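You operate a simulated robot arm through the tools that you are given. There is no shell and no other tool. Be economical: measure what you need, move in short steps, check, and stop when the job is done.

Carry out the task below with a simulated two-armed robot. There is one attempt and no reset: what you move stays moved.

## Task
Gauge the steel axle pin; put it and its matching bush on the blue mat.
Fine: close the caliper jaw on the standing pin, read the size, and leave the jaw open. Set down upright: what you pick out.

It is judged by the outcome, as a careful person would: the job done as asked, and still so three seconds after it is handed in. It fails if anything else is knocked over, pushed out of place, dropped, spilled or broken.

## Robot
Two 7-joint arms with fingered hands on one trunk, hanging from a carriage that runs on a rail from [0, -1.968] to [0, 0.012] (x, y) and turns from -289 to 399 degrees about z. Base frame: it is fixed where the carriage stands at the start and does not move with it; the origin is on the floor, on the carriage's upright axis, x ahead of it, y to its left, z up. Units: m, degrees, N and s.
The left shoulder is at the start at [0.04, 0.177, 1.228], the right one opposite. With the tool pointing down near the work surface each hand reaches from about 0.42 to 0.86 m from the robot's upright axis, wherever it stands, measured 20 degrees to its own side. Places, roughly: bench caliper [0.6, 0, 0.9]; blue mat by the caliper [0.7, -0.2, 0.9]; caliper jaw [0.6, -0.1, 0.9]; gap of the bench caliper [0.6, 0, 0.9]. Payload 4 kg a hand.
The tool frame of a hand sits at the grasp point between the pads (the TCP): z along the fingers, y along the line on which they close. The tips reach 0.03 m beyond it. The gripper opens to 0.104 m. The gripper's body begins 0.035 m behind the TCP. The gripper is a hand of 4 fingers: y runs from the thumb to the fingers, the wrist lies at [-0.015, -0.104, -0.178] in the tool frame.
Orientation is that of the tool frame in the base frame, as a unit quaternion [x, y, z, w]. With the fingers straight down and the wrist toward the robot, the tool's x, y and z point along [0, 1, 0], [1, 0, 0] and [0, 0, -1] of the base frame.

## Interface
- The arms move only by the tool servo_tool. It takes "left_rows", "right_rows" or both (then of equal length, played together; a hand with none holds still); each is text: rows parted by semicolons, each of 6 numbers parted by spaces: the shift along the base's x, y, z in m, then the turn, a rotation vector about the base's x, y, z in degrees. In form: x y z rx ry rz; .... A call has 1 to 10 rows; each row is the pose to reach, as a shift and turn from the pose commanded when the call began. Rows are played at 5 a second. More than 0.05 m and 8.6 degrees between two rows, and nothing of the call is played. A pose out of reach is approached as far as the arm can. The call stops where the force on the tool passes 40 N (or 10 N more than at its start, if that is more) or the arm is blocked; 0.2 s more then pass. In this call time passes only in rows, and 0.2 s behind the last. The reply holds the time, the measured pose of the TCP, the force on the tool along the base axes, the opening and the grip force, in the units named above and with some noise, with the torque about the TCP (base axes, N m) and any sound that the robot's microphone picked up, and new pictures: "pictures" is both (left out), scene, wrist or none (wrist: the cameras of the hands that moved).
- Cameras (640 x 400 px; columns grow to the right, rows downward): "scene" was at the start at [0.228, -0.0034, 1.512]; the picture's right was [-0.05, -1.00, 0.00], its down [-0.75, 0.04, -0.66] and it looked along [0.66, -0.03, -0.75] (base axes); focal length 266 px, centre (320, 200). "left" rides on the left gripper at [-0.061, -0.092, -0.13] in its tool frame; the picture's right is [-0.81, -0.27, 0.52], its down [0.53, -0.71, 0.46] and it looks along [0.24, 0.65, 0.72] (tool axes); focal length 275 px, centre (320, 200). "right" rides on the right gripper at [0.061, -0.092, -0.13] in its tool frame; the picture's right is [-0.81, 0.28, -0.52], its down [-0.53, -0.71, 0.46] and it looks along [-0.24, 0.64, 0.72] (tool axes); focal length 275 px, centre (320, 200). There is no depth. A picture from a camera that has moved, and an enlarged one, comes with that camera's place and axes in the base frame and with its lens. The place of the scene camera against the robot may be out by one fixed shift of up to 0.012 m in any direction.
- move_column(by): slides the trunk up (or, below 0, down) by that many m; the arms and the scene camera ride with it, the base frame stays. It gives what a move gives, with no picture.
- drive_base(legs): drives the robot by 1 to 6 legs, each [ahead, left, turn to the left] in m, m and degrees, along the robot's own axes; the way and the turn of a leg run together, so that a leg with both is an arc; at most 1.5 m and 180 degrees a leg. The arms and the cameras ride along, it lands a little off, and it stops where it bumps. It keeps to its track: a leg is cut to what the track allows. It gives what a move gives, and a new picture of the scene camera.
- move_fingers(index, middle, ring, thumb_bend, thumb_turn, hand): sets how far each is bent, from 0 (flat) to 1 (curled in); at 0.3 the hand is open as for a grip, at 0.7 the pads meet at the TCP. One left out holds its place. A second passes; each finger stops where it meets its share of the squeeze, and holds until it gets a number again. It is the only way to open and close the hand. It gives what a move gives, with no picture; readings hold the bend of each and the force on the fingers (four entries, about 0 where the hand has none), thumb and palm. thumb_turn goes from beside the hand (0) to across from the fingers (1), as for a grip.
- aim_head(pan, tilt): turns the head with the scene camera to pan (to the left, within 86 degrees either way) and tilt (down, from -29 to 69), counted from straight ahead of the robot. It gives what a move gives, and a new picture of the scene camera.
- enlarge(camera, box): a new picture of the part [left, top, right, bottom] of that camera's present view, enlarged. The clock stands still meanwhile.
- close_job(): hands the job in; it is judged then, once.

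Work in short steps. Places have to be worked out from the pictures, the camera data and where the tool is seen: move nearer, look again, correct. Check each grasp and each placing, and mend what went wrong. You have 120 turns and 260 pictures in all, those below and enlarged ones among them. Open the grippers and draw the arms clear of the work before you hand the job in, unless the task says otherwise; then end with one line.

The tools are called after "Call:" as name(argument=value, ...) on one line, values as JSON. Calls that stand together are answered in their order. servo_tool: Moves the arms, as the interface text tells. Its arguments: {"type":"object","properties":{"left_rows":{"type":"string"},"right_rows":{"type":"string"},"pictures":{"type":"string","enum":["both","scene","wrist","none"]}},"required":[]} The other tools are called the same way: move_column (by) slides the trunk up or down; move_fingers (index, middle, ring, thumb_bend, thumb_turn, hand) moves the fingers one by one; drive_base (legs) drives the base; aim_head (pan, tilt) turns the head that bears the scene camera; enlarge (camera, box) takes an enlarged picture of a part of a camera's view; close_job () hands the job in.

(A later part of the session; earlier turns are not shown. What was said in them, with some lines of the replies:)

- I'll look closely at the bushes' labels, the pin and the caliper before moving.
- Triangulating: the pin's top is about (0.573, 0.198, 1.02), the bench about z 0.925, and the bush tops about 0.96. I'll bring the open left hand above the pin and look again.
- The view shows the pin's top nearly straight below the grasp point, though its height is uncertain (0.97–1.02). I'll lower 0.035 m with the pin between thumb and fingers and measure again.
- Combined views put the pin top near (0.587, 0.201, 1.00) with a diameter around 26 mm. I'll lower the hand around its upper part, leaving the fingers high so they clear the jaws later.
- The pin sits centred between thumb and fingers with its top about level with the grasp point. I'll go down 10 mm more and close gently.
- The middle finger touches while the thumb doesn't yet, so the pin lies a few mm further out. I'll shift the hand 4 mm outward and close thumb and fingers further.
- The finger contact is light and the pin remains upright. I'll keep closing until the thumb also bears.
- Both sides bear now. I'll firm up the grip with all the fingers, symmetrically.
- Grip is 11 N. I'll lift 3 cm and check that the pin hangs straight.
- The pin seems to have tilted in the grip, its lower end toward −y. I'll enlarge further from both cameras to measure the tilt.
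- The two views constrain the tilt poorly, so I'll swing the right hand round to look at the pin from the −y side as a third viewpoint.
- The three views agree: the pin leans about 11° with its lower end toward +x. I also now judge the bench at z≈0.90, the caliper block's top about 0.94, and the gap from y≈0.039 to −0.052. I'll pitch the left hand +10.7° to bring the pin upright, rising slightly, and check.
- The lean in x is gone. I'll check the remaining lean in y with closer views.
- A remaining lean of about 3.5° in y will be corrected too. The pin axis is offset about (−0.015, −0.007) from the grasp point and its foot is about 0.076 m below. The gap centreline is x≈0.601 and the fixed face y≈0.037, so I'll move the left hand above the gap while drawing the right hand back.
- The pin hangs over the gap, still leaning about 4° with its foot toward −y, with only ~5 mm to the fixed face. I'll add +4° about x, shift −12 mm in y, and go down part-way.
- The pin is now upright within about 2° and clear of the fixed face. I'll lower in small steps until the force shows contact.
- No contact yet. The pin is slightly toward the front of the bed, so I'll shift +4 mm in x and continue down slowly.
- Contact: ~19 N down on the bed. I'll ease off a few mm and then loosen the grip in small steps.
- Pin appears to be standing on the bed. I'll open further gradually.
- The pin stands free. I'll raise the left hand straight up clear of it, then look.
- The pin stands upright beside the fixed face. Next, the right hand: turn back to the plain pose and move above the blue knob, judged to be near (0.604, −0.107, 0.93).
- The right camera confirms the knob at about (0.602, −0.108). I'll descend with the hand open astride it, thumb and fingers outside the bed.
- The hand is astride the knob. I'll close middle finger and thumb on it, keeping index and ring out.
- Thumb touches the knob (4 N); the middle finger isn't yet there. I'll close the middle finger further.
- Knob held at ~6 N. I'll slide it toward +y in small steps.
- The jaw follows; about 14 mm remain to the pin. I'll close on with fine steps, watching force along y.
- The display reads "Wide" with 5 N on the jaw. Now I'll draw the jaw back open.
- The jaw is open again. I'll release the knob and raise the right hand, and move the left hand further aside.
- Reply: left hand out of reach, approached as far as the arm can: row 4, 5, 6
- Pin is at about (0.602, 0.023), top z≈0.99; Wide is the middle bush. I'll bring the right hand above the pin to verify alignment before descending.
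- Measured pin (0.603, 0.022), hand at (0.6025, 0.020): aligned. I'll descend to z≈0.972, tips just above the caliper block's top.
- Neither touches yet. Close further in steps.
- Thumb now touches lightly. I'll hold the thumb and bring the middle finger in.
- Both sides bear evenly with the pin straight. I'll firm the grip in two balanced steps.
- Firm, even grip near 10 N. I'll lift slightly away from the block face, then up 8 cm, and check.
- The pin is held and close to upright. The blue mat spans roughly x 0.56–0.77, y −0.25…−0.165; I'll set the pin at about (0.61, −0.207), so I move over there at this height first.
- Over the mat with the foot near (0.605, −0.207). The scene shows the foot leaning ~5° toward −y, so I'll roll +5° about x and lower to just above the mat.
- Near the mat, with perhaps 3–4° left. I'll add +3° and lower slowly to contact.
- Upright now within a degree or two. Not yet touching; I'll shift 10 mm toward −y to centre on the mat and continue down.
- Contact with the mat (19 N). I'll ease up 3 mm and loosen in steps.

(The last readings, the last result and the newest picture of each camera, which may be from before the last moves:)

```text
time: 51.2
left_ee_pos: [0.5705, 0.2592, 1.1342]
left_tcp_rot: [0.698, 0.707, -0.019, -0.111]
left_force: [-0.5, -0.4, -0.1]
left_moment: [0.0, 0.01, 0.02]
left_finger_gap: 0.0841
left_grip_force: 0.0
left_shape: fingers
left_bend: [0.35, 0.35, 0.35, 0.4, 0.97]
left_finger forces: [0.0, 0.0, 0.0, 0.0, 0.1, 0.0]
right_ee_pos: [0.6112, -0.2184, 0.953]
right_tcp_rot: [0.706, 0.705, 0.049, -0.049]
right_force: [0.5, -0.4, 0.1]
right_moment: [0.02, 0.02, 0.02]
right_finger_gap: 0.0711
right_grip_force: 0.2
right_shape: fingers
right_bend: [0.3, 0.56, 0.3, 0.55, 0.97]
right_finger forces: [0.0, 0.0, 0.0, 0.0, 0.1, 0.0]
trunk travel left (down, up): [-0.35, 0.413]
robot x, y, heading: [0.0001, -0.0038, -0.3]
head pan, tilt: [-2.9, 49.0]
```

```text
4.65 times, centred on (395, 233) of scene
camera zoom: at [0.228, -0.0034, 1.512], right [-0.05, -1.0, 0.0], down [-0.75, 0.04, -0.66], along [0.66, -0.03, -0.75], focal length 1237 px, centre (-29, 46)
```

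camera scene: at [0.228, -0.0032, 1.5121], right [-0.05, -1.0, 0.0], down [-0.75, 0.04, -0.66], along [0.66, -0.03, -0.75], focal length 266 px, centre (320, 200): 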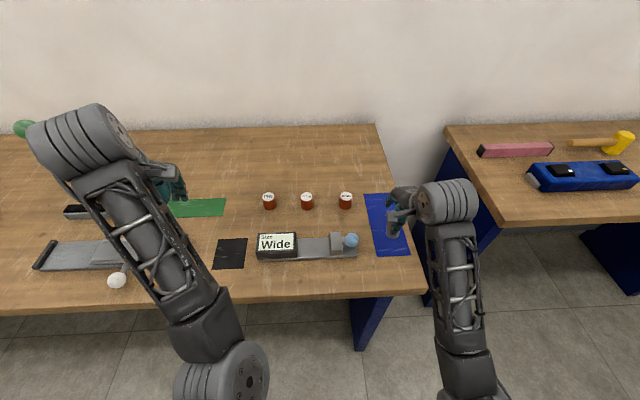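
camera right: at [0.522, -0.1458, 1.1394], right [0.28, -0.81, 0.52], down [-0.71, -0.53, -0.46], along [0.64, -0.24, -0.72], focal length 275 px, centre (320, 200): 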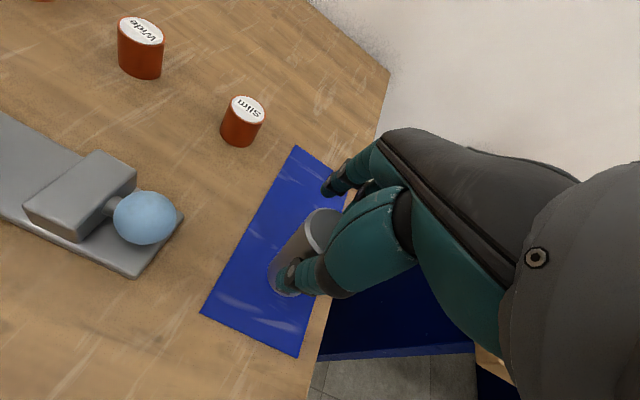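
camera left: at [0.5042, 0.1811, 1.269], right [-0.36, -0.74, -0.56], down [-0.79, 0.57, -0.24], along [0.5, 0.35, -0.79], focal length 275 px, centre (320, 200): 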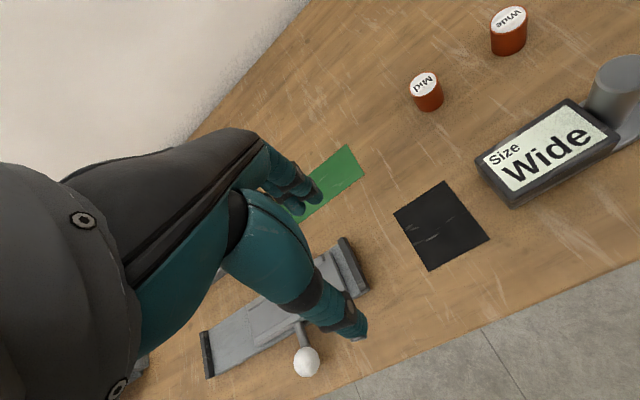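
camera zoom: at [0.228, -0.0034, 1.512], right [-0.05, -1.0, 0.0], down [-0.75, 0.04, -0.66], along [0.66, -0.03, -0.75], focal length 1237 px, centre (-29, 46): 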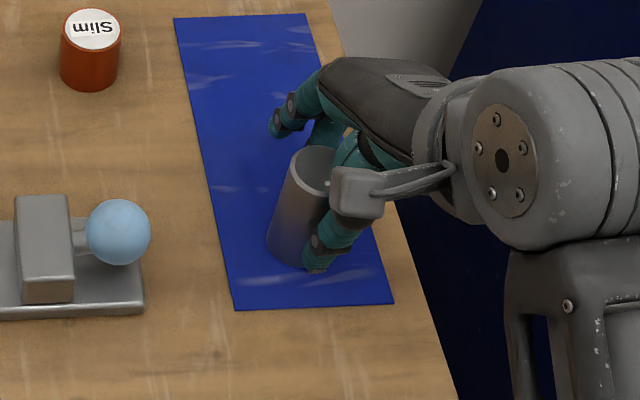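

Pin stands free on the mat. I'll open fully and raise straight up, undoing the roll once clear.

Call:
move_fingers(hand="right", middle=0.3, thumb_bend=0.3)

Call:
servo_tool(right_rows="0 0 0.03 0 0 0; 0 0 0.065 0 0 0; 0 0 0.1 -4 0 0; 0 0.03 0.13 -8 0 0; 0.03 0.06 0.13 -8 0 0; 0.06 0.09 0.13 -8 0 0; 0.085 0.125 0.13 -8 0 0; 0.11 0.16 0.13 -8 0 0; 0.125 0.195 0.13 -8 0 0; 0.138 0.228 0.12 -8 0 0")

Call:
enlarge(camera="scene", box=[240, 180, 430, 276])

Call:
enlarge(camera="right", box=[160, 160, 400, 380])

```text
time: 52.2
left_ee_pos: [0.5693, 0.2602, 1.1347]
left_tcp_rot: [0.698, 0.707, -0.019, -0.112]
left_force: [1.1, -0.2, 0.7]
left_moment: [-0.01, 0.02, 0.0]
left_finger_gap: 0.084
left_grip_force: 0.0
left_shape: fingers
left_bend: [0.35, 0.35, 0.35, 0.4, 0.97]
left_finger forces: [0.0, 0.0, 0.0, 0.1, 0.1, 0.0]
right_ee_pos: [0.6123, -0.2178, 0.9545]
right_tcp_rot: [0.705, 0.706, 0.05, -0.049]
right_force: [-0.4, -0.5, 0.7]
right_moment: [0.03, 0.03, 0.01]
right_finger_gap: 0.1029
right_grip_force: 0.1
right_shape: fingers
right_bend: [0.3, 0.3, 0.3, 0.3, 0.97]
right_finger forces: [0.0, 0.0, 0.0, 0.0, 0.0, 0.1]
trunk travel left (down, up): [-0.35, 0.413]
robot x, y, heading: [0.0015, -0.0019, -0.1]
head pan, tilt: [-2.9, 49.0]
```

```text
time: 54.4
left_ee_pos: [0.5698, 0.2609, 1.1343]
left_tcp_rot: [0.698, 0.707, -0.018, -0.111]
left_force: [0.5, 0.1, 1.1]
left_moment: [-0.01, 0.0, -0.01]
left_finger_gap: 0.0843
left_grip_force: 0.0
left_shape: fingers
left_bend: [0.35, 0.35, 0.35, 0.4, 0.97]
left_finger forces: [0.0, 0.1, 0.0, 0.1, 0.0, 0.0]
right_ee_pos: [0.7498, 0.0131, 1.0746]
right_tcp_rot: [0.707, 0.707, 0.0, 0.0]
right_force: [0.3, -0.1, -0.2]
right_moment: [-0.02, -0.02, -0.01]
right_finger_gap: 0.103
right_grip_force: 0.0
right_shape: fingers
right_bend: [0.3, 0.3, 0.3, 0.3, 0.97]
right_finger forces: [0.1, 0.1, 0.0, 0.0, 0.1, 0.0]
trunk travel left (down, up): [-0.35, 0.413]
robot x, y, heading: [0.0009, -0.001, 0.1]
head pan, tilt: [-2.9, 49.0]
camera scene: at [0.2281, -0.003, 1.5121], right [-0.05, -1.0, 0.0], down [-0.75, 0.04, -0.66], along [0.66, -0.03, -0.75], focal length 266 px, centre (320, 200)
camera right: at [0.6591, 0.0741, 1.2045], right [0.28, -0.81, 0.52], down [-0.71, -0.53, -0.46], along [0.64, -0.24, -0.72], focal length 275 px, centre (320, 200)
```

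scene: 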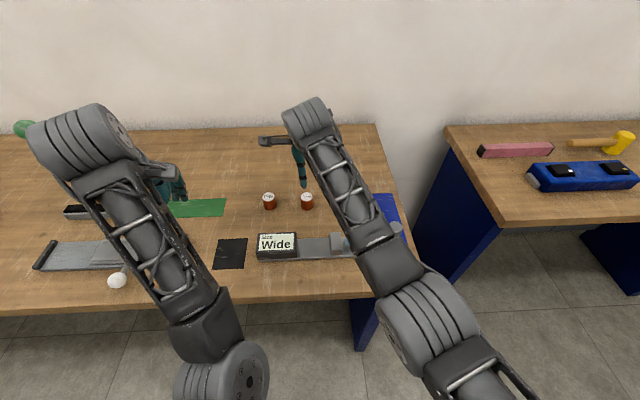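
right: 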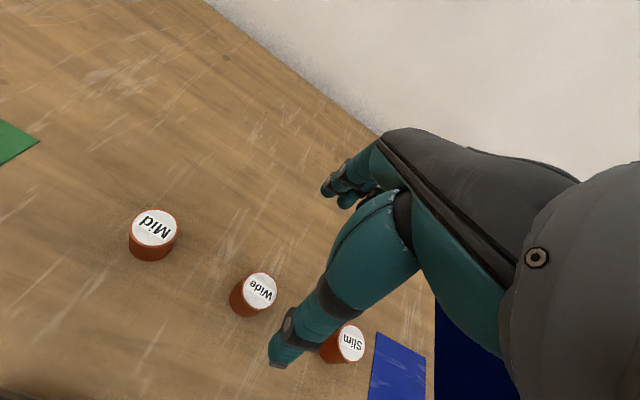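

```text
3.37 times, centred on (335, 228) of scene
camera zoom: at [0.2281, -0.003, 1.5121], right [-0.05, -1.0, 0.0], down [-0.75, 0.04, -0.66], along [0.66, -0.03, -0.75], focal length 896 px, centre (270, 106)
```

zoom: 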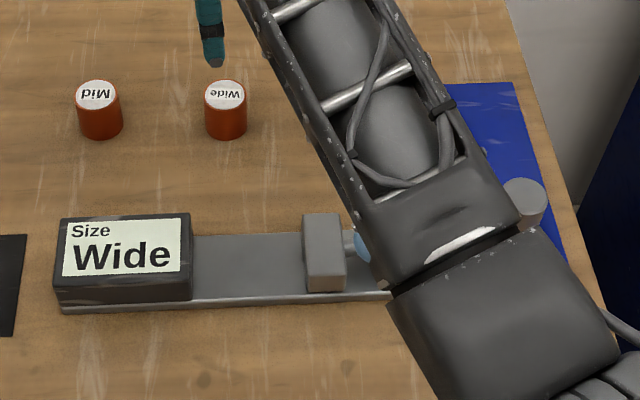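

```text
1.82 times, centred on (280, 270) of right
camera zoom: at [0.6591, 0.0741, 1.2045], right [0.28, -0.81, 0.52], down [-0.71, -0.53, -0.46], along [0.64, -0.24, -0.72], focal length 500 px, centre (393, 73)
```

zoom: 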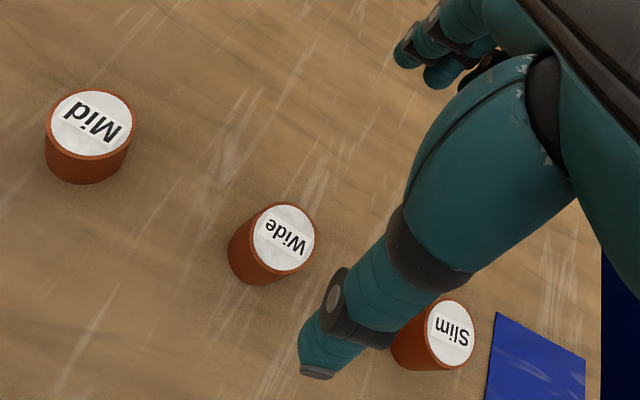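

The Wide bush is at (0.749, 0.0125), right beneath the grasp point. I'll descend around it to z≈0.942.

Call:
servo_tool(right_rows="0 0 -0.04 0 0 0; 0 0 -0.08 0 0 0; 0 0 -0.105 0 0 0; 0 0 -0.12 0 0 0; 0 0 -0.133 0 0 0; 0 0 -0.133 0 0 0")

Call:
enlarge(camera="right", box=[200, 160, 400, 380])

```text
time: 55.8
left_ee_pos: [0.5695, 0.2596, 1.134]
left_tcp_rot: [0.698, 0.707, -0.018, -0.111]
left_force: [0.5, 0.0, 0.1]
left_moment: [-0.01, -0.01, -0.07]
left_finger_gap: 0.0838
left_grip_force: 0.1
left_shape: fingers
left_bend: [0.35, 0.35, 0.35, 0.4, 0.97]
left_finger forces: [0.1, 0.1, 0.1, 0.0, 0.0, 0.0]
right_ee_pos: [0.7508, 0.0096, 0.9409]
right_tcp_rot: [0.707, 0.707, 0.0, 0.0]
right_force: [0.1, 0.5, 0.0]
right_moment: [0.01, -0.01, 0.03]
right_finger_gap: 0.1027
right_grip_force: 0.0
right_shape: fingers
right_bend: [0.3, 0.3, 0.3, 0.3, 0.97]
right_finger forces: [0.0, 0.0, 0.0, 0.0, 0.0, 0.0]
trunk travel left (down, up): [-0.35, 0.413]
robot x, y, heading: [-0.0029, -0.0019, 0.2]
head pan, tilt: [-2.9, 49.0]
camera scene: at [0.228, -0.0034, 1.5121], right [-0.05, -1.0, 0.0], down [-0.75, 0.04, -0.66], along [0.66, -0.03, -0.75], focal length 266 px, centre (320, 200)
camera right: at [0.6599, 0.0705, 1.0713], right [0.28, -0.81, 0.52], down [-0.71, -0.53, -0.46], along [0.64, -0.24, -0.72], focal length 275 px, centre (320, 200)
```

scene: 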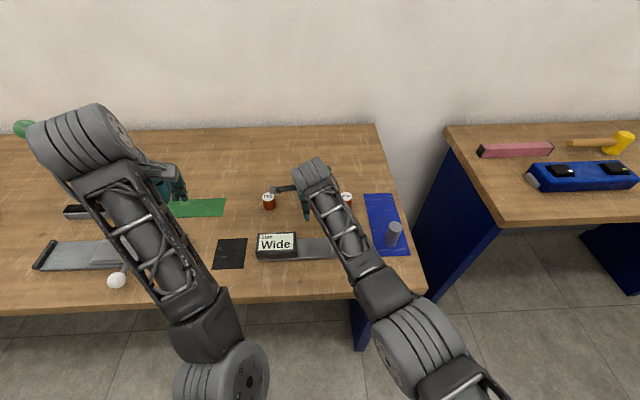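
right: 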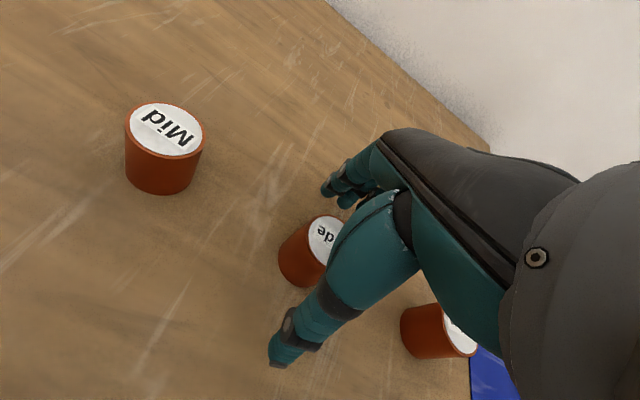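

```text
1.82 times, centred on (300, 270) of right
camera zoom: at [0.6599, 0.0705, 1.0713], right [0.28, -0.81, 0.52], down [-0.71, -0.53, -0.46], along [0.64, -0.24, -0.72], focal length 500 px, centre (356, 73)
```

zoom: 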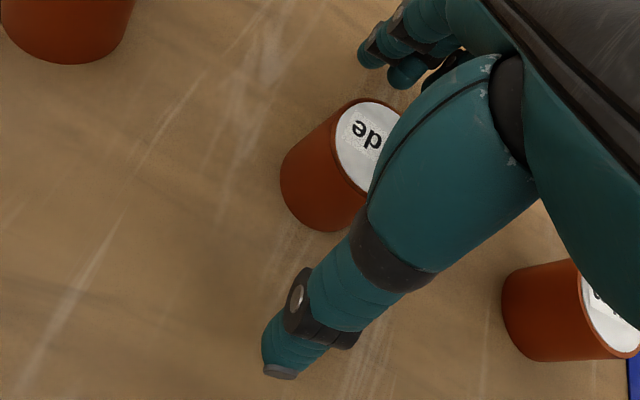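

The bush is centred at the grasp point, top level with it. I'll close thumb and middle finger stepwise.

Call:
move_fingers(hand="right", middle=0.54, thumb_bend=0.54)

Call:
enlarge(camera="right", box=[200, 160, 400, 380])

```text
time: 56.8
left_ee_pos: [0.5682, 0.2602, 1.1331]
left_tcp_rot: [0.698, 0.707, -0.019, -0.112]
left_force: [-0.2, -0.1, 0.1]
left_moment: [0.0, 0.0, -0.02]
left_finger_gap: 0.084
left_grip_force: 0.0
left_shape: fingers
left_bend: [0.35, 0.35, 0.35, 0.4, 0.97]
left_finger forces: [0.0, 0.0, 0.0, 0.0, 0.1, 0.0]
right_ee_pos: [0.7512, 0.0092, 0.9418]
right_tcp_rot: [0.707, 0.707, 0.0, 0.0]
right_force: [0.5, 0.2, 0.1]
right_moment: [0.01, -0.03, 0.02]
right_finger_gap: 0.0733
right_grip_force: 0.1
right_shape: fingers
right_bend: [0.3, 0.54, 0.3, 0.54, 0.97]
right_finger forces: [0.0, 0.0, 0.1, 0.1, 0.1, 0.1]
trunk travel left (down, up): [-0.35, 0.413]
robot x, y, heading: [0.0007, 0.0024, -0.2]
head pan, tilt: [-2.9, 49.0]
```

```text
1.82 times, centred on (300, 270) of right
camera zoom: at [0.6599, 0.0705, 1.0716], right [0.28, -0.81, 0.52], down [-0.71, -0.53, -0.46], along [0.64, -0.24, -0.72], focal length 500 px, centre (356, 73)
```

zoom: 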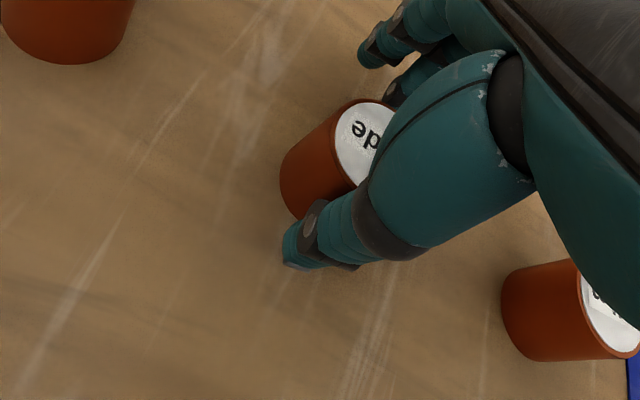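

Call:
move_fingers(hand="right", middle=0.58, thumb_bend=0.6)

Call:
enlarge(camera="right", box=[200, 160, 400, 380])

```text
time: 57.8
left_ee_pos: [0.5692, 0.2596, 1.1342]
left_tcp_rot: [0.698, 0.707, -0.019, -0.112]
left_force: [-0.1, -0.4, -0.2]
left_moment: [0.0, -0.01, 0.01]
left_finger_gap: 0.084
left_grip_force: 0.0
left_shape: fingers
left_bend: [0.35, 0.35, 0.35, 0.4, 0.97]
left_finger forces: [0.0, 0.1, 0.0, 0.0, 0.0, 0.0]
right_ee_pos: [0.7499, 0.0101, 0.9408]
right_tcp_rot: [0.707, 0.707, 0.0, 0.0]
right_force: [0.4, -0.7, -0.6]
right_moment: [-0.04, 0.03, -0.02]
right_finger_gap: 0.0668
right_grip_force: 1.0
right_shape: fingers
right_bend: [0.3, 0.57, 0.3, 0.59, 0.97]
right_finger forces: [0.0, 0.4, 0.0, 0.1, 0.8, 0.1]
trunk travel left (down, up): [-0.35, 0.413]
robot x, y, heading: [0.0004, 0.0005, -0.0]
head pan, tilt: [-2.9, 49.0]
```

```text
1.82 times, centred on (300, 270) of right
camera zoom: at [0.6598, 0.0705, 1.0715], right [0.28, -0.81, 0.52], down [-0.71, -0.53, -0.46], along [0.64, -0.24, -0.72], focal length 500 px, centre (356, 73)
```

zoom: 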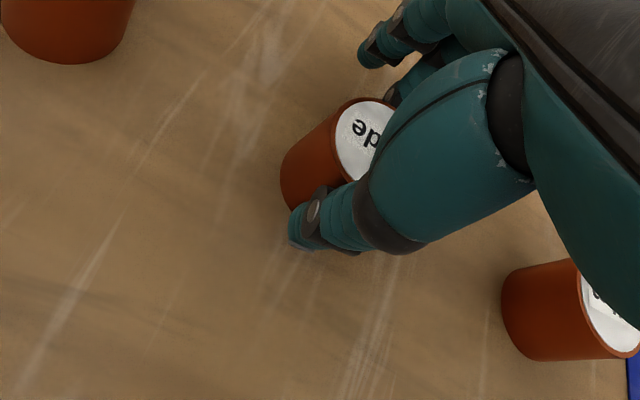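

Both touch lightly. Firm up in two balanced steps.

Call:
move_fingers(hand="right", middle=0.64, thumb_bend=0.65)

Call:
move_fingers(hand="right", middle=0.7, thumb_bend=0.71)

Call:
servo_tool(right_rows="0 0 0.01 0 0 0; 0 0 0.03 0 0 0; 0 0 0.05 0 0 0; 0 0 0.05 0 0 0")

Call:
enlarge(camera="right", box=[200, 160, 400, 380])

Call:
enlarge(camera="scene", box=[250, 160, 360, 230])

```text
time: 58.8
left_ee_pos: [0.5693, 0.2603, 1.1342]
left_tcp_rot: [0.698, 0.707, -0.019, -0.111]
left_force: [0.1, -0.1, 0.8]
left_moment: [-0.03, -0.01, -0.02]
left_finger_gap: 0.084
left_grip_force: 0.2
left_shape: fingers
left_bend: [0.35, 0.35, 0.35, 0.4, 0.97]
left_finger forces: [0.1, 0.1, 0.0, 0.0, 0.1, 0.1]
right_ee_pos: [0.7511, 0.0095, 0.9414]
right_tcp_rot: [0.707, 0.707, -0.001, 0.0]
right_force: [0.5, 1.1, -0.6]
right_moment: [0.02, 0.01, 0.01]
right_finger_gap: 0.0654
right_grip_force: 4.9
right_shape: fingers
right_bend: [0.3, 0.6, 0.3, 0.6, 0.97]
right_finger forces: [0.0, 4.2, 0.0, 0.0, 4.1, 0.0]
trunk travel left (down, up): [-0.35, 0.413]
robot x, y, heading: [0.0007, -0.0004, -0.0]
head pan, tilt: [-2.9, 49.0]
```

```text
time: 59.8
left_ee_pos: [0.5693, 0.2599, 1.1349]
left_tcp_rot: [0.698, 0.707, -0.018, -0.112]
left_force: [-0.2, -0.1, 0.3]
left_moment: [0.0, -0.01, -0.01]
left_finger_gap: 0.084
left_grip_force: 0.0
left_shape: fingers
left_bend: [0.35, 0.35, 0.35, 0.4, 0.97]
left_finger forces: [0.0, 0.1, 0.0, 0.0, 0.0, 0.1]
right_ee_pos: [0.7511, 0.0099, 0.9403]
right_tcp_rot: [0.707, 0.707, -0.001, 0.001]
right_force: [-0.3, -0.2, 0.5]
right_moment: [-0.01, -0.01, 0.03]
right_finger_gap: 0.0645
right_grip_force: 8.4
right_shape: fingers
right_bend: [0.3, 0.62, 0.3, 0.63, 0.95]
right_finger forces: [0.0, 8.2, 0.0, 0.0, 8.4, 0.0]
trunk travel left (down, up): [-0.35, 0.413]
robot x, y, heading: [0.0028, 0.0003, 0.1]
head pan, tilt: [-2.9, 49.0]
```

```text
time: 60.8
left_ee_pos: [0.5695, 0.2593, 1.1338]
left_tcp_rot: [0.698, 0.707, -0.019, -0.111]
left_force: [0.1, -0.9, -0.8]
left_moment: [-0.03, 0.01, -0.02]
left_finger_gap: 0.0842
left_grip_force: 0.0
left_shape: fingers
left_bend: [0.35, 0.35, 0.35, 0.4, 0.97]
left_finger forces: [0.1, 0.0, 0.1, 0.1, 0.0, 0.0]
right_ee_pos: [0.7516, 0.0121, 0.9897]
right_tcp_rot: [0.707, 0.707, 0.0, 0.0]
right_force: [-0.4, 0.1, -2.0]
right_moment: [0.02, 0.0, -0.03]
right_finger_gap: 0.0637
right_grip_force: 8.3
right_shape: fingers
right_bend: [0.3, 0.62, 0.3, 0.63, 0.95]
right_finger forces: [0.0, 8.1, 0.1, 0.0, 8.2, 0.0]
trunk travel left (down, up): [-0.35, 0.413]
robot x, y, heading: [-0.0001, -0.0021, -0.3]
head pan, tilt: [-2.9, 49.0]
camera scene: at [0.2278, -0.0034, 1.512], right [-0.05, -1.0, 0.0], down [-0.75, 0.04, -0.66], along [0.65, -0.03, -0.76], focal length 266 px, centre (320, 200)
camera right: at [0.6597, 0.072, 1.1211], right [0.28, -0.81, 0.52], down [-0.71, -0.53, -0.45], along [0.64, -0.24, -0.72], focal length 275 px, centre (320, 200)
```

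scene: 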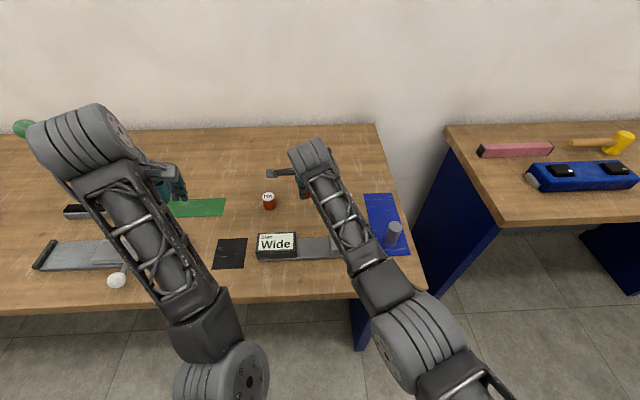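
right: 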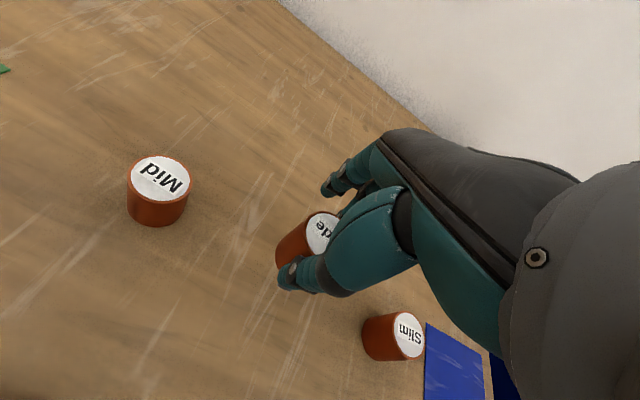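

```text
1.82 times, centred on (300, 270) of right
camera zoom: at [0.6597, 0.072, 1.1211], right [0.28, -0.81, 0.52], down [-0.71, -0.53, -0.45], along [0.64, -0.24, -0.72], focal length 500 px, centre (356, 73)
```

zoom: 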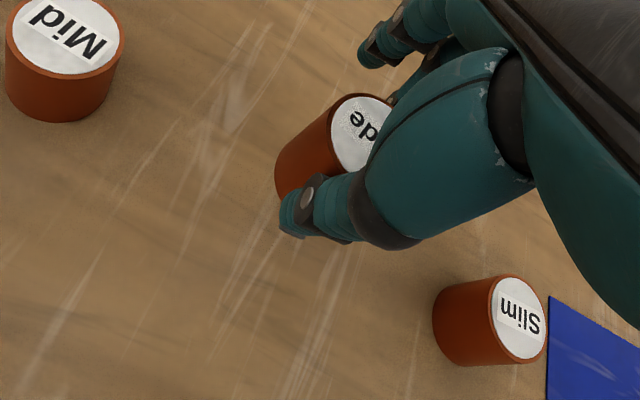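

```text
5.71 times, centred on (305, 195) of scene
camera zoom: at [0.2278, -0.0034, 1.512], right [-0.05, -1.0, 0.0], down [-0.75, 0.04, -0.66], along [0.65, -0.03, -0.76], focal length 1519 px, centre (406, 229)
```

zoom: 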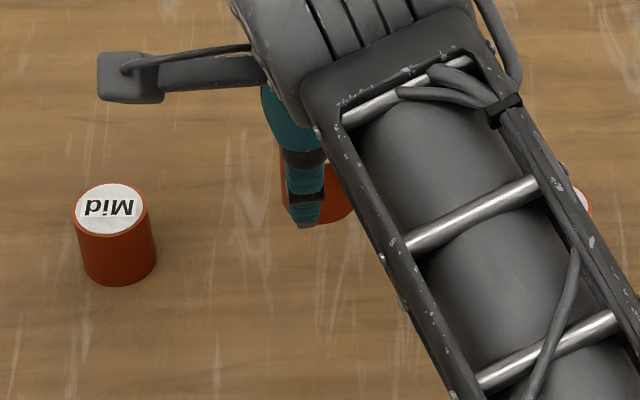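

Bush lifted securely. I'll raise further and carry it over to the far part of the mat, about (0.735, −0.207), passing above the Slim bush.

Call:
servo_tool(right_rows="0 0 0.03 0 0 0; 0 -0.02 0.05 0 0 0; -0.002 -0.06 0.05 0 0 0; -0.006 -0.1 0.05 0 0 0; -0.01 -0.14 0.05 0 0 0; -0.014 -0.18 0.05 0 0 0; -0.016 -0.219 0.05 0 0 0; -0.016 -0.219 0.03 0 0 0; -0.016 -0.219 0.03 0 0 0")

Call:
enlarge(camera="scene", box=[300, 170, 430, 270])

Call:
enlarge(camera="right", box=[160, 180, 400, 400])

```text
time: 62.8
left_ee_pos: [0.569, 0.2599, 1.1338]
left_tcp_rot: [0.699, 0.707, -0.018, -0.111]
left_force: [-0.2, -0.2, -0.6]
left_moment: [-0.01, 0.0, -0.01]
left_finger_gap: 0.0842
left_grip_force: 0.0
left_shape: fingers
left_bend: [0.35, 0.35, 0.35, 0.4, 0.97]
left_finger forces: [0.0, 0.0, 0.0, 0.0, 0.1, 0.0]
right_ee_pos: [0.7356, -0.2113, 1.0206]
right_tcp_rot: [0.707, 0.707, 0.0, 0.0]
right_force: [-0.4, -0.7, -1.3]
right_moment: [0.03, 0.0, -0.02]
right_finger_gap: 0.0637
right_grip_force: 8.2
right_shape: fingers
right_bend: [0.3, 0.62, 0.3, 0.63, 0.95]
right_finger forces: [0.0, 7.9, 0.0, 0.0, 8.1, 0.0]
trunk travel left (down, up): [-0.35, 0.413]
robot x, y, heading: [-0.0061, -0.0, 0.3]
head pan, tilt: [-2.9, 49.0]
camera scene: at [0.2281, -0.0036, 1.5121], right [-0.05, -1.0, 0.0], down [-0.75, 0.04, -0.66], along [0.66, -0.03, -0.75], focal length 266 px, centre (320, 200)
camera right: at [0.6446, -0.1497, 1.1517], right [0.28, -0.81, 0.52], down [-0.71, -0.53, -0.46], along [0.64, -0.24, -0.72], focal length 275 px, centre (320, 200)
```

scene: 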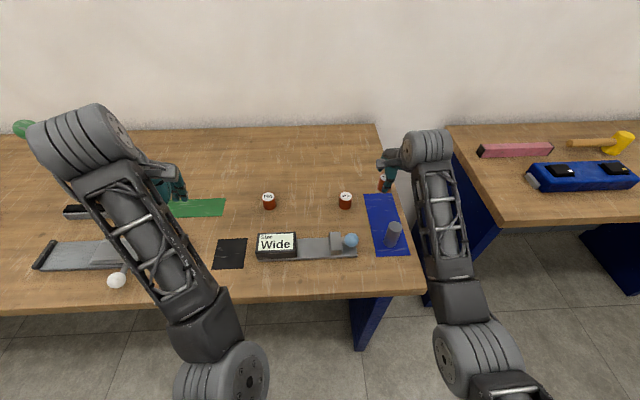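
right: 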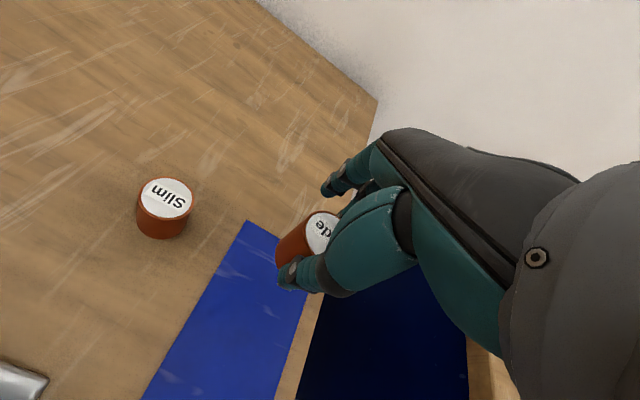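

```text
4.00 times, centred on (365, 220) of scene
camera zoom: at [0.2281, -0.0036, 1.5121], right [-0.05, -1.0, 0.0], down [-0.75, 0.04, -0.66], along [0.66, -0.03, -0.75], focal length 1064 px, centre (140, 120)
```

zoom: 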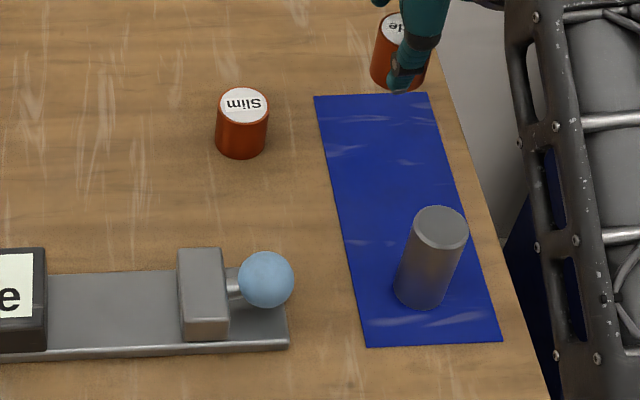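

```text
1.82 times, centred on (280, 290) of right
camera zoom: at [0.6446, -0.1497, 1.1517], right [0.28, -0.81, 0.52], down [-0.71, -0.53, -0.46], along [0.64, -0.24, -0.72], focal length 500 px, centre (393, 36)
```

zoom: 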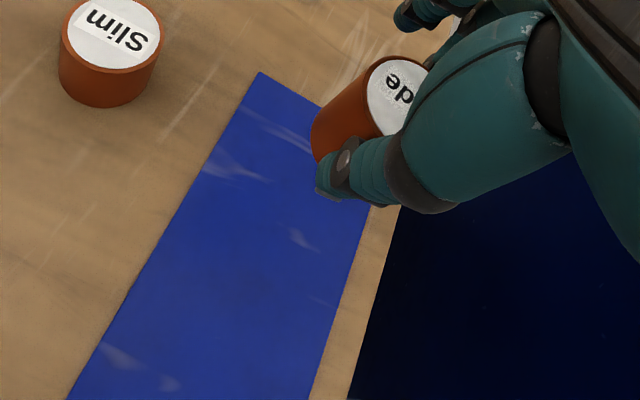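

The pin stands well on the mat. The bush is over the mat's far part; I'll lower it to just above the surface, then slowly to contact.

Call:
servo_tool(right_rows="0 0.001 -0.03 0 0 0; 0 0.001 -0.055 0 0 0; 0 0.001 -0.066 0 0 0; 0 0.001 -0.071 0 0 0; 0 0.001 -0.074 0 0 0; 0 0.001 -0.077 0 0 0; 0 0.001 -0.08 0 0 0")

Call:
enlarge(camera="right", box=[160, 180, 400, 400])

Call:
enlarge(camera="scene", box=[340, 170, 430, 270])

```text
time: 64.4
left_ee_pos: [0.5686, 0.2597, 1.1346]
left_tcp_rot: [0.699, 0.707, -0.019, -0.112]
left_force: [0.6, -0.6, -0.3]
left_moment: [0.0, -0.01, 0.04]
left_finger_gap: 0.0842
left_grip_force: 0.0
left_shape: fingers
left_bend: [0.35, 0.35, 0.35, 0.4, 0.97]
left_finger forces: [0.0, 0.1, 0.1, 0.0, 0.0, 0.0]
right_ee_pos: [0.7345, -0.2078, 0.9417]
right_tcp_rot: [0.707, 0.707, 0.0, 0.0]
right_force: [-0.7, -0.1, -1.0]
right_moment: [-0.01, -0.02, -0.01]
right_finger_gap: 0.0636
right_grip_force: 8.2
right_shape: fingers
right_bend: [0.3, 0.62, 0.3, 0.63, 0.95]
right_finger forces: [0.1, 8.1, 0.0, 0.0, 8.6, 0.0]
trunk travel left (down, up): [-0.35, 0.413]
robot x, y, heading: [-0.001, -0.0017, 0.1]
head pan, tilt: [-2.9, 49.0]
camera scene: at [0.2279, -0.0034, 1.5121], right [-0.05, -1.0, 0.0], down [-0.75, 0.04, -0.66], along [0.66, -0.03, -0.75], focal length 266 px, centre (320, 200)
camera right: at [0.644, -0.1461, 1.0724], right [0.28, -0.81, 0.52], down [-0.71, -0.53, -0.46], along [0.64, -0.24, -0.72], focal length 275 px, centre (320, 200)
```

scene: 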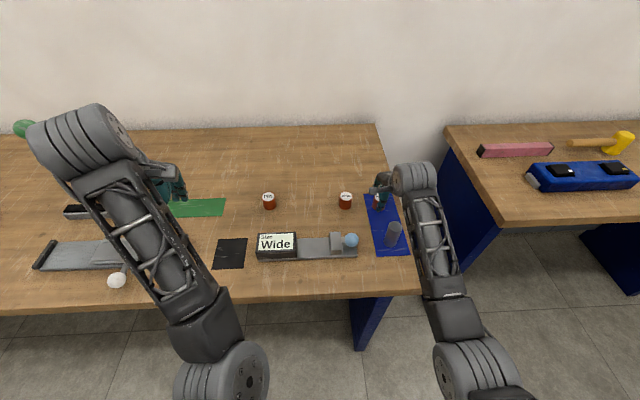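
right: 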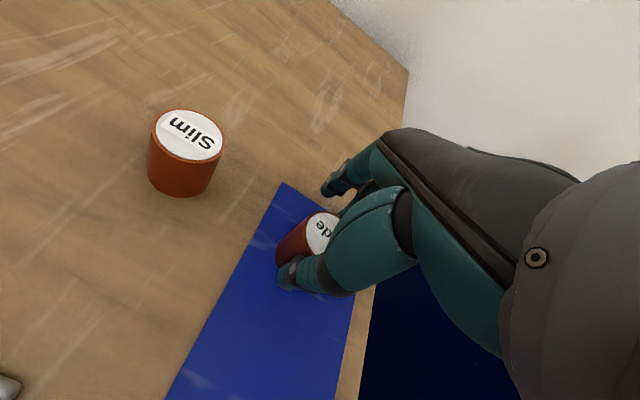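

```text
1.82 times, centred on (280, 290) of right
camera zoom: at [0.644, -0.1461, 1.0724], right [0.28, -0.81, 0.52], down [-0.71, -0.53, -0.46], along [0.64, -0.24, -0.72], focal length 500 px, centre (393, 36)
```

zoom: 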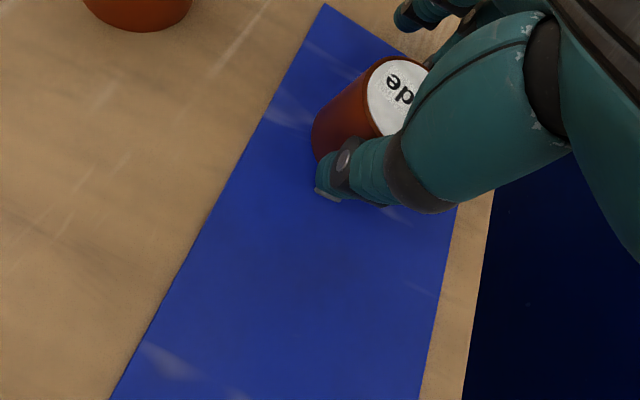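

```text
4.00 times, centred on (385, 220) of scene
camera zoom: at [0.2279, -0.0034, 1.5121], right [-0.05, -1.0, 0.0], down [-0.75, 0.04, -0.66], along [0.66, -0.03, -0.75], focal length 1064 px, centre (60, 120)
```

zoom: 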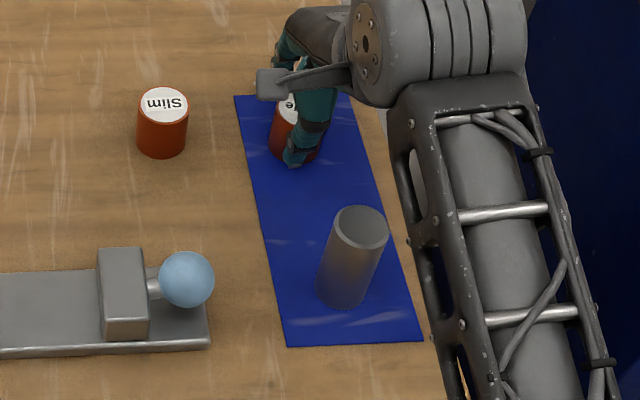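

Not touching yet. I'll continue down in 2 mm steps.

Call:
servo_tool(right_rows="0 -0.004 -0.001 0 0 0; 0 -0.004 -0.003 0 0 0; 0 -0.004 -0.005 0 0 0; 0 -0.004 -0.007 0 0 0", pictures="none")

```text
time: 65.4
left_ee_pos: [0.57, 0.26, 1.1338]
left_tcp_rot: [0.698, 0.707, -0.019, -0.112]
left_force: [0.0, -0.3, -0.1]
left_moment: [0.01, -0.01, -0.03]
left_finger_gap: 0.0841
left_grip_force: 0.1
left_shape: fingers
left_bend: [0.35, 0.35, 0.35, 0.4, 0.97]
left_finger forces: [0.0, 0.0, 0.0, 0.0, 0.1, 0.0]
right_ee_pos: [0.7358, -0.2115, 0.9373]
right_tcp_rot: [0.707, 0.707, 0.001, 0.001]
right_force: [-1.4, 1.3, 14.4]
right_moment: [0.04, 0.05, 0.04]
right_finger_gap: 0.0641
right_grip_force: 9.4
right_shape: fingers
right_bend: [0.3, 0.62, 0.3, 0.63, 0.95]
right_finger forces: [0.1, 8.7, 0.0, 0.0, 11.0, 0.1]
trunk travel left (down, up): [-0.35, 0.413]
robot x, y, heading: [-0.0031, -0.0049, 0.0]
head pan, tilt: [-2.9, 49.0]
```

Contact. Ease up and release in steps.

Call:
servo_tool(right_rows="0 0 0.003 0 0 0; 0 0 0.003 0 0 0", pictures="none")

Call:
move_fingers(hand="right", middle=0.6, thumb_bend=0.61)

Call:
move_fingers(hand="right", middle=0.52, thumb_bend=0.53)

Call:
move_fingers(hand="right", middle=0.3, thumb_bend=0.3)

Call:
enlarge(camera="right", box=[160, 180, 400, 400])

```text
time: 66.0
left_ee_pos: [0.5704, 0.2598, 1.1336]
left_tcp_rot: [0.698, 0.707, -0.019, -0.111]
left_force: [0.0, -0.4, 0.3]
left_moment: [-0.03, 0.0, 0.04]
left_finger_gap: 0.084
left_grip_force: 0.0
left_shape: fingers
left_bend: [0.35, 0.35, 0.35, 0.4, 0.97]
left_finger forces: [0.0, 0.0, 0.0, 0.0, 0.1, 0.0]
right_ee_pos: [0.7354, -0.212, 0.938]
right_tcp_rot: [0.707, 0.708, 0.0, 0.0]
right_force: [0.8, 0.2, 7.6]
right_moment: [0.0, -0.05, 0.01]
right_finger_gap: 0.0638
right_grip_force: 9.0
right_shape: fingers
right_bend: [0.3, 0.62, 0.3, 0.64, 0.95]
right_finger forces: [0.1, 9.6, 0.0, 0.0, 9.2, 0.0]
trunk travel left (down, up): [-0.35, 0.413]
robot x, y, heading: [0.0028, 0.0003, 0.2]
head pan, tilt: [-2.9, 49.0]
```

```text
time: 67.0
left_ee_pos: [0.5698, 0.2607, 1.1349]
left_tcp_rot: [0.698, 0.707, -0.019, -0.112]
left_force: [-0.7, 0.2, 0.0]
left_moment: [0.02, 0.0, -0.04]
left_finger_gap: 0.0845
left_grip_force: 0.0
left_shape: fingers
left_bend: [0.35, 0.35, 0.35, 0.4, 0.97]
left_finger forces: [0.0, 0.0, 0.0, 0.0, 0.0, 0.0]
right_ee_pos: [0.7345, -0.2114, 0.9366]
right_tcp_rot: [0.707, 0.707, 0.0, 0.0]
right_force: [-0.8, -0.2, -1.3]
right_moment: [0.0, -0.01, -0.01]
right_finger_gap: 0.0654
right_grip_force: 1.3
right_shape: fingers
right_bend: [0.3, 0.59, 0.3, 0.6, 0.97]
right_finger forces: [0.1, 1.3, 0.0, 0.0, 1.2, 0.0]
trunk travel left (down, up): [-0.35, 0.413]
robot x, y, heading: [0.0017, 0.0003, -0.3]
head pan, tilt: [-2.9, 49.0]
```

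```text
time: 68.0
left_ee_pos: [0.5694, 0.2605, 1.1344]
left_tcp_rot: [0.698, 0.707, -0.019, -0.112]
left_force: [0.0, -0.4, 0.4]
left_moment: [0.02, -0.02, 0.01]
left_finger_gap: 0.0843
left_grip_force: 0.2
left_shape: fingers
left_bend: [0.35, 0.35, 0.35, 0.4, 0.97]
left_finger forces: [0.1, 0.0, 0.1, 0.0, 0.0, 0.0]
right_ee_pos: [0.7346, -0.2111, 0.9361]
right_tcp_rot: [0.708, 0.706, 0.0, 0.0]
right_force: [-1.0, -0.5, 0.9]
right_moment: [0.0, 0.0, 0.02]
right_finger_gap: 0.0735
right_grip_force: 0.1
right_shape: fingers
right_bend: [0.3, 0.52, 0.3, 0.53, 0.97]
right_finger forces: [0.0, 0.0, 0.1, 0.1, 0.0, 0.0]
trunk travel left (down, up): [-0.35, 0.413]
robot x, y, heading: [0.0018, 0.0015, -0.2]
head pan, tilt: [-2.9, 49.0]
```

```text
time: 69.0
left_ee_pos: [0.5694, 0.2589, 1.1342]
left_tcp_rot: [0.698, 0.707, -0.018, -0.112]
left_force: [0.3, -0.2, 0.0]
left_moment: [-0.02, -0.01, 0.03]
left_finger_gap: 0.0841
left_grip_force: 0.1
left_shape: fingers
left_bend: [0.35, 0.35, 0.35, 0.4, 0.97]
left_finger forces: [0.0, 0.1, 0.0, 0.0, 0.1, 0.0]
right_ee_pos: [0.7362, -0.2121, 0.9372]
right_tcp_rot: [0.708, 0.707, 0.0, 0.0]
right_force: [0.2, 0.0, -0.3]
right_moment: [-0.01, -0.01, -0.02]
right_finger_gap: 0.1031
right_grip_force: 0.1
right_shape: fingers
right_bend: [0.3, 0.3, 0.3, 0.3, 0.97]
right_finger forces: [0.1, 0.1, 0.0, 0.0, 0.0, 0.0]
trunk travel left (down, up): [-0.35, 0.413]
robot x, y, heading: [-0.0013, -0.0006, -0.3]
head pan, tilt: [-2.9, 49.0]
```

```text
1.82 times, centred on (280, 290) of right
camera zoom: at [0.6437, -0.1505, 1.0677], right [0.28, -0.81, 0.52], down [-0.71, -0.53, -0.46], along [0.64, -0.24, -0.72], focal length 500 px, centre (393, 36)
```

zoom: 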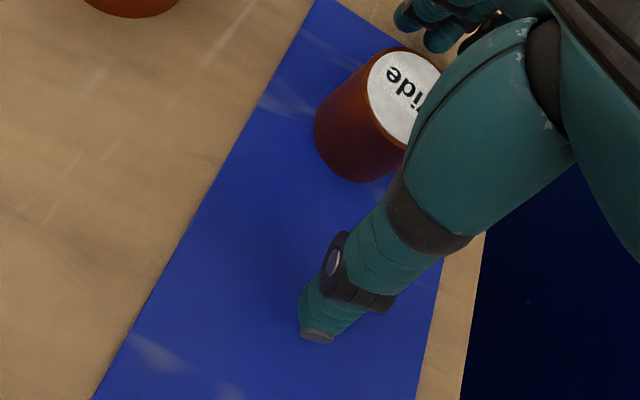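

The bush stands upright on the mat, released. I'll raise straight up, then draw the right hand back.

Call:
servo_tool(right_rows="0 0 0.03 0 0 0; 0 0 0.07 0 0 0; 0 0 0.11 0 0 0; 0 0 0.15 0 0 0; 0 0 0.19 0 0 0; -0.04 -0.02 0.2 0 0 0; -0.08 -0.04 0.21 0 0 0; -0.12 -0.06 0.21 0 0 0; -0.16 -0.09 0.21 0 0 0; -0.2 -0.12 0.21 0 0 0", pictures="scene")

Call:
enlarge(camera="scene", box=[220, 170, 430, 276])

Call:
enlarge(camera="right", box=[0, 0, 640, 400])

```text
time: 71.2
left_ee_pos: [0.5684, 0.2606, 1.133]
left_tcp_rot: [0.698, 0.707, -0.019, -0.112]
left_force: [0.1, -0.1, 0.1]
left_moment: [-0.07, -0.04, -0.01]
left_finger_gap: 0.0843
left_grip_force: 0.1
left_shape: fingers
left_bend: [0.35, 0.35, 0.35, 0.4, 0.97]
left_finger forces: [0.0, 0.1, 0.0, 0.0, 0.1, 0.0]
right_ee_pos: [0.5312, -0.3335, 1.1451]
right_tcp_rot: [0.707, 0.707, 0.0, 0.0]
right_force: [0.5, -1.3, 0.3]
right_moment: [0.01, -0.03, 0.02]
right_finger_gap: 0.1027
right_grip_force: 0.1
right_shape: fingers
right_bend: [0.3, 0.3, 0.3, 0.3, 0.97]
right_finger forces: [0.0, 0.0, 0.0, 0.1, 0.1, 0.0]
trunk travel left (down, up): [-0.35, 0.413]
robot x, y, heading: [0.0002, -0.0017, -0.0]
head pan, tilt: [-2.9, 49.0]
camera scene: at [0.2276, -0.0038, 1.5119], right [-0.05, -1.0, 0.0], down [-0.75, 0.04, -0.66], along [0.65, -0.03, -0.76], focal length 266 px, centre (320, 200)
```

scene: 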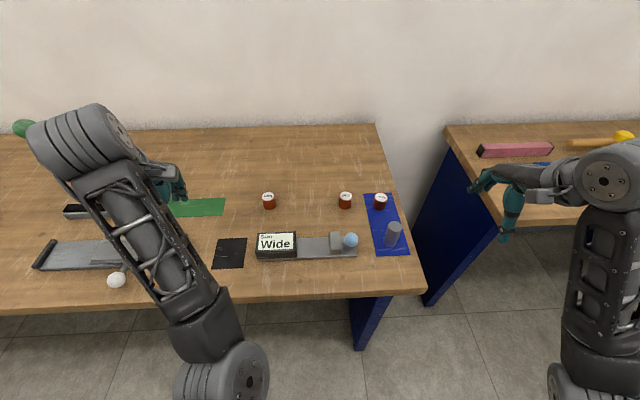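

```text
3.05 times, centred on (325, 223) of scene
camera zoom: at [0.2276, -0.0038, 1.5119], right [-0.05, -1.0, 0.0], down [-0.75, 0.04, -0.66], along [0.65, -0.03, -0.76], focal length 810 px, centre (305, 130)
```

zoom: 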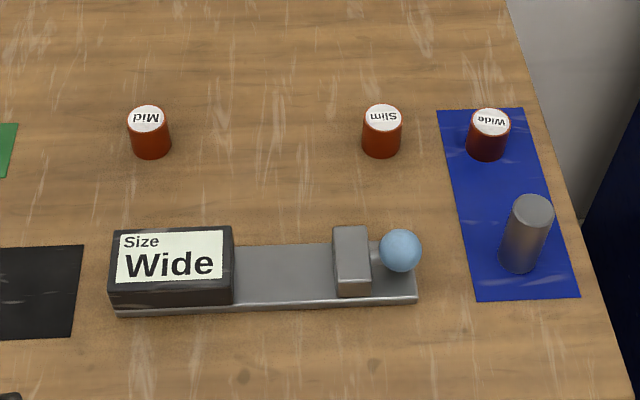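

```text
1.00 times, centred on (320, 200) of right (not enlarged: the box is as wide or as high as the picture)
camera zoom: at [0.4397, -0.2722, 1.2753], right [0.28, -0.81, 0.52], down [-0.71, -0.53, -0.45], along [0.64, -0.24, -0.73], focal length 275 px, centre (320, 200)
```

zoom: 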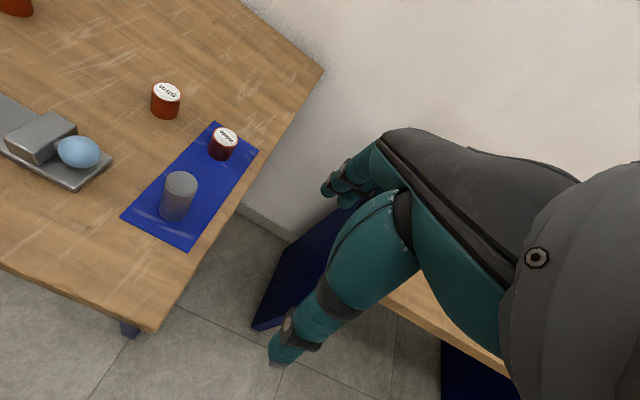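

Pin and Wide bush both stand upright on the blue mat, the jaw is open, the other bushes are untouched, and both hands are open and clear. Handing in.

Call:
close_job()

```text
The job is handed in.
```

The pin gauged "Wide"; the pin and the Wide bush now stand upright on the blue mat, with the caliper jaw left open and both hands clear.
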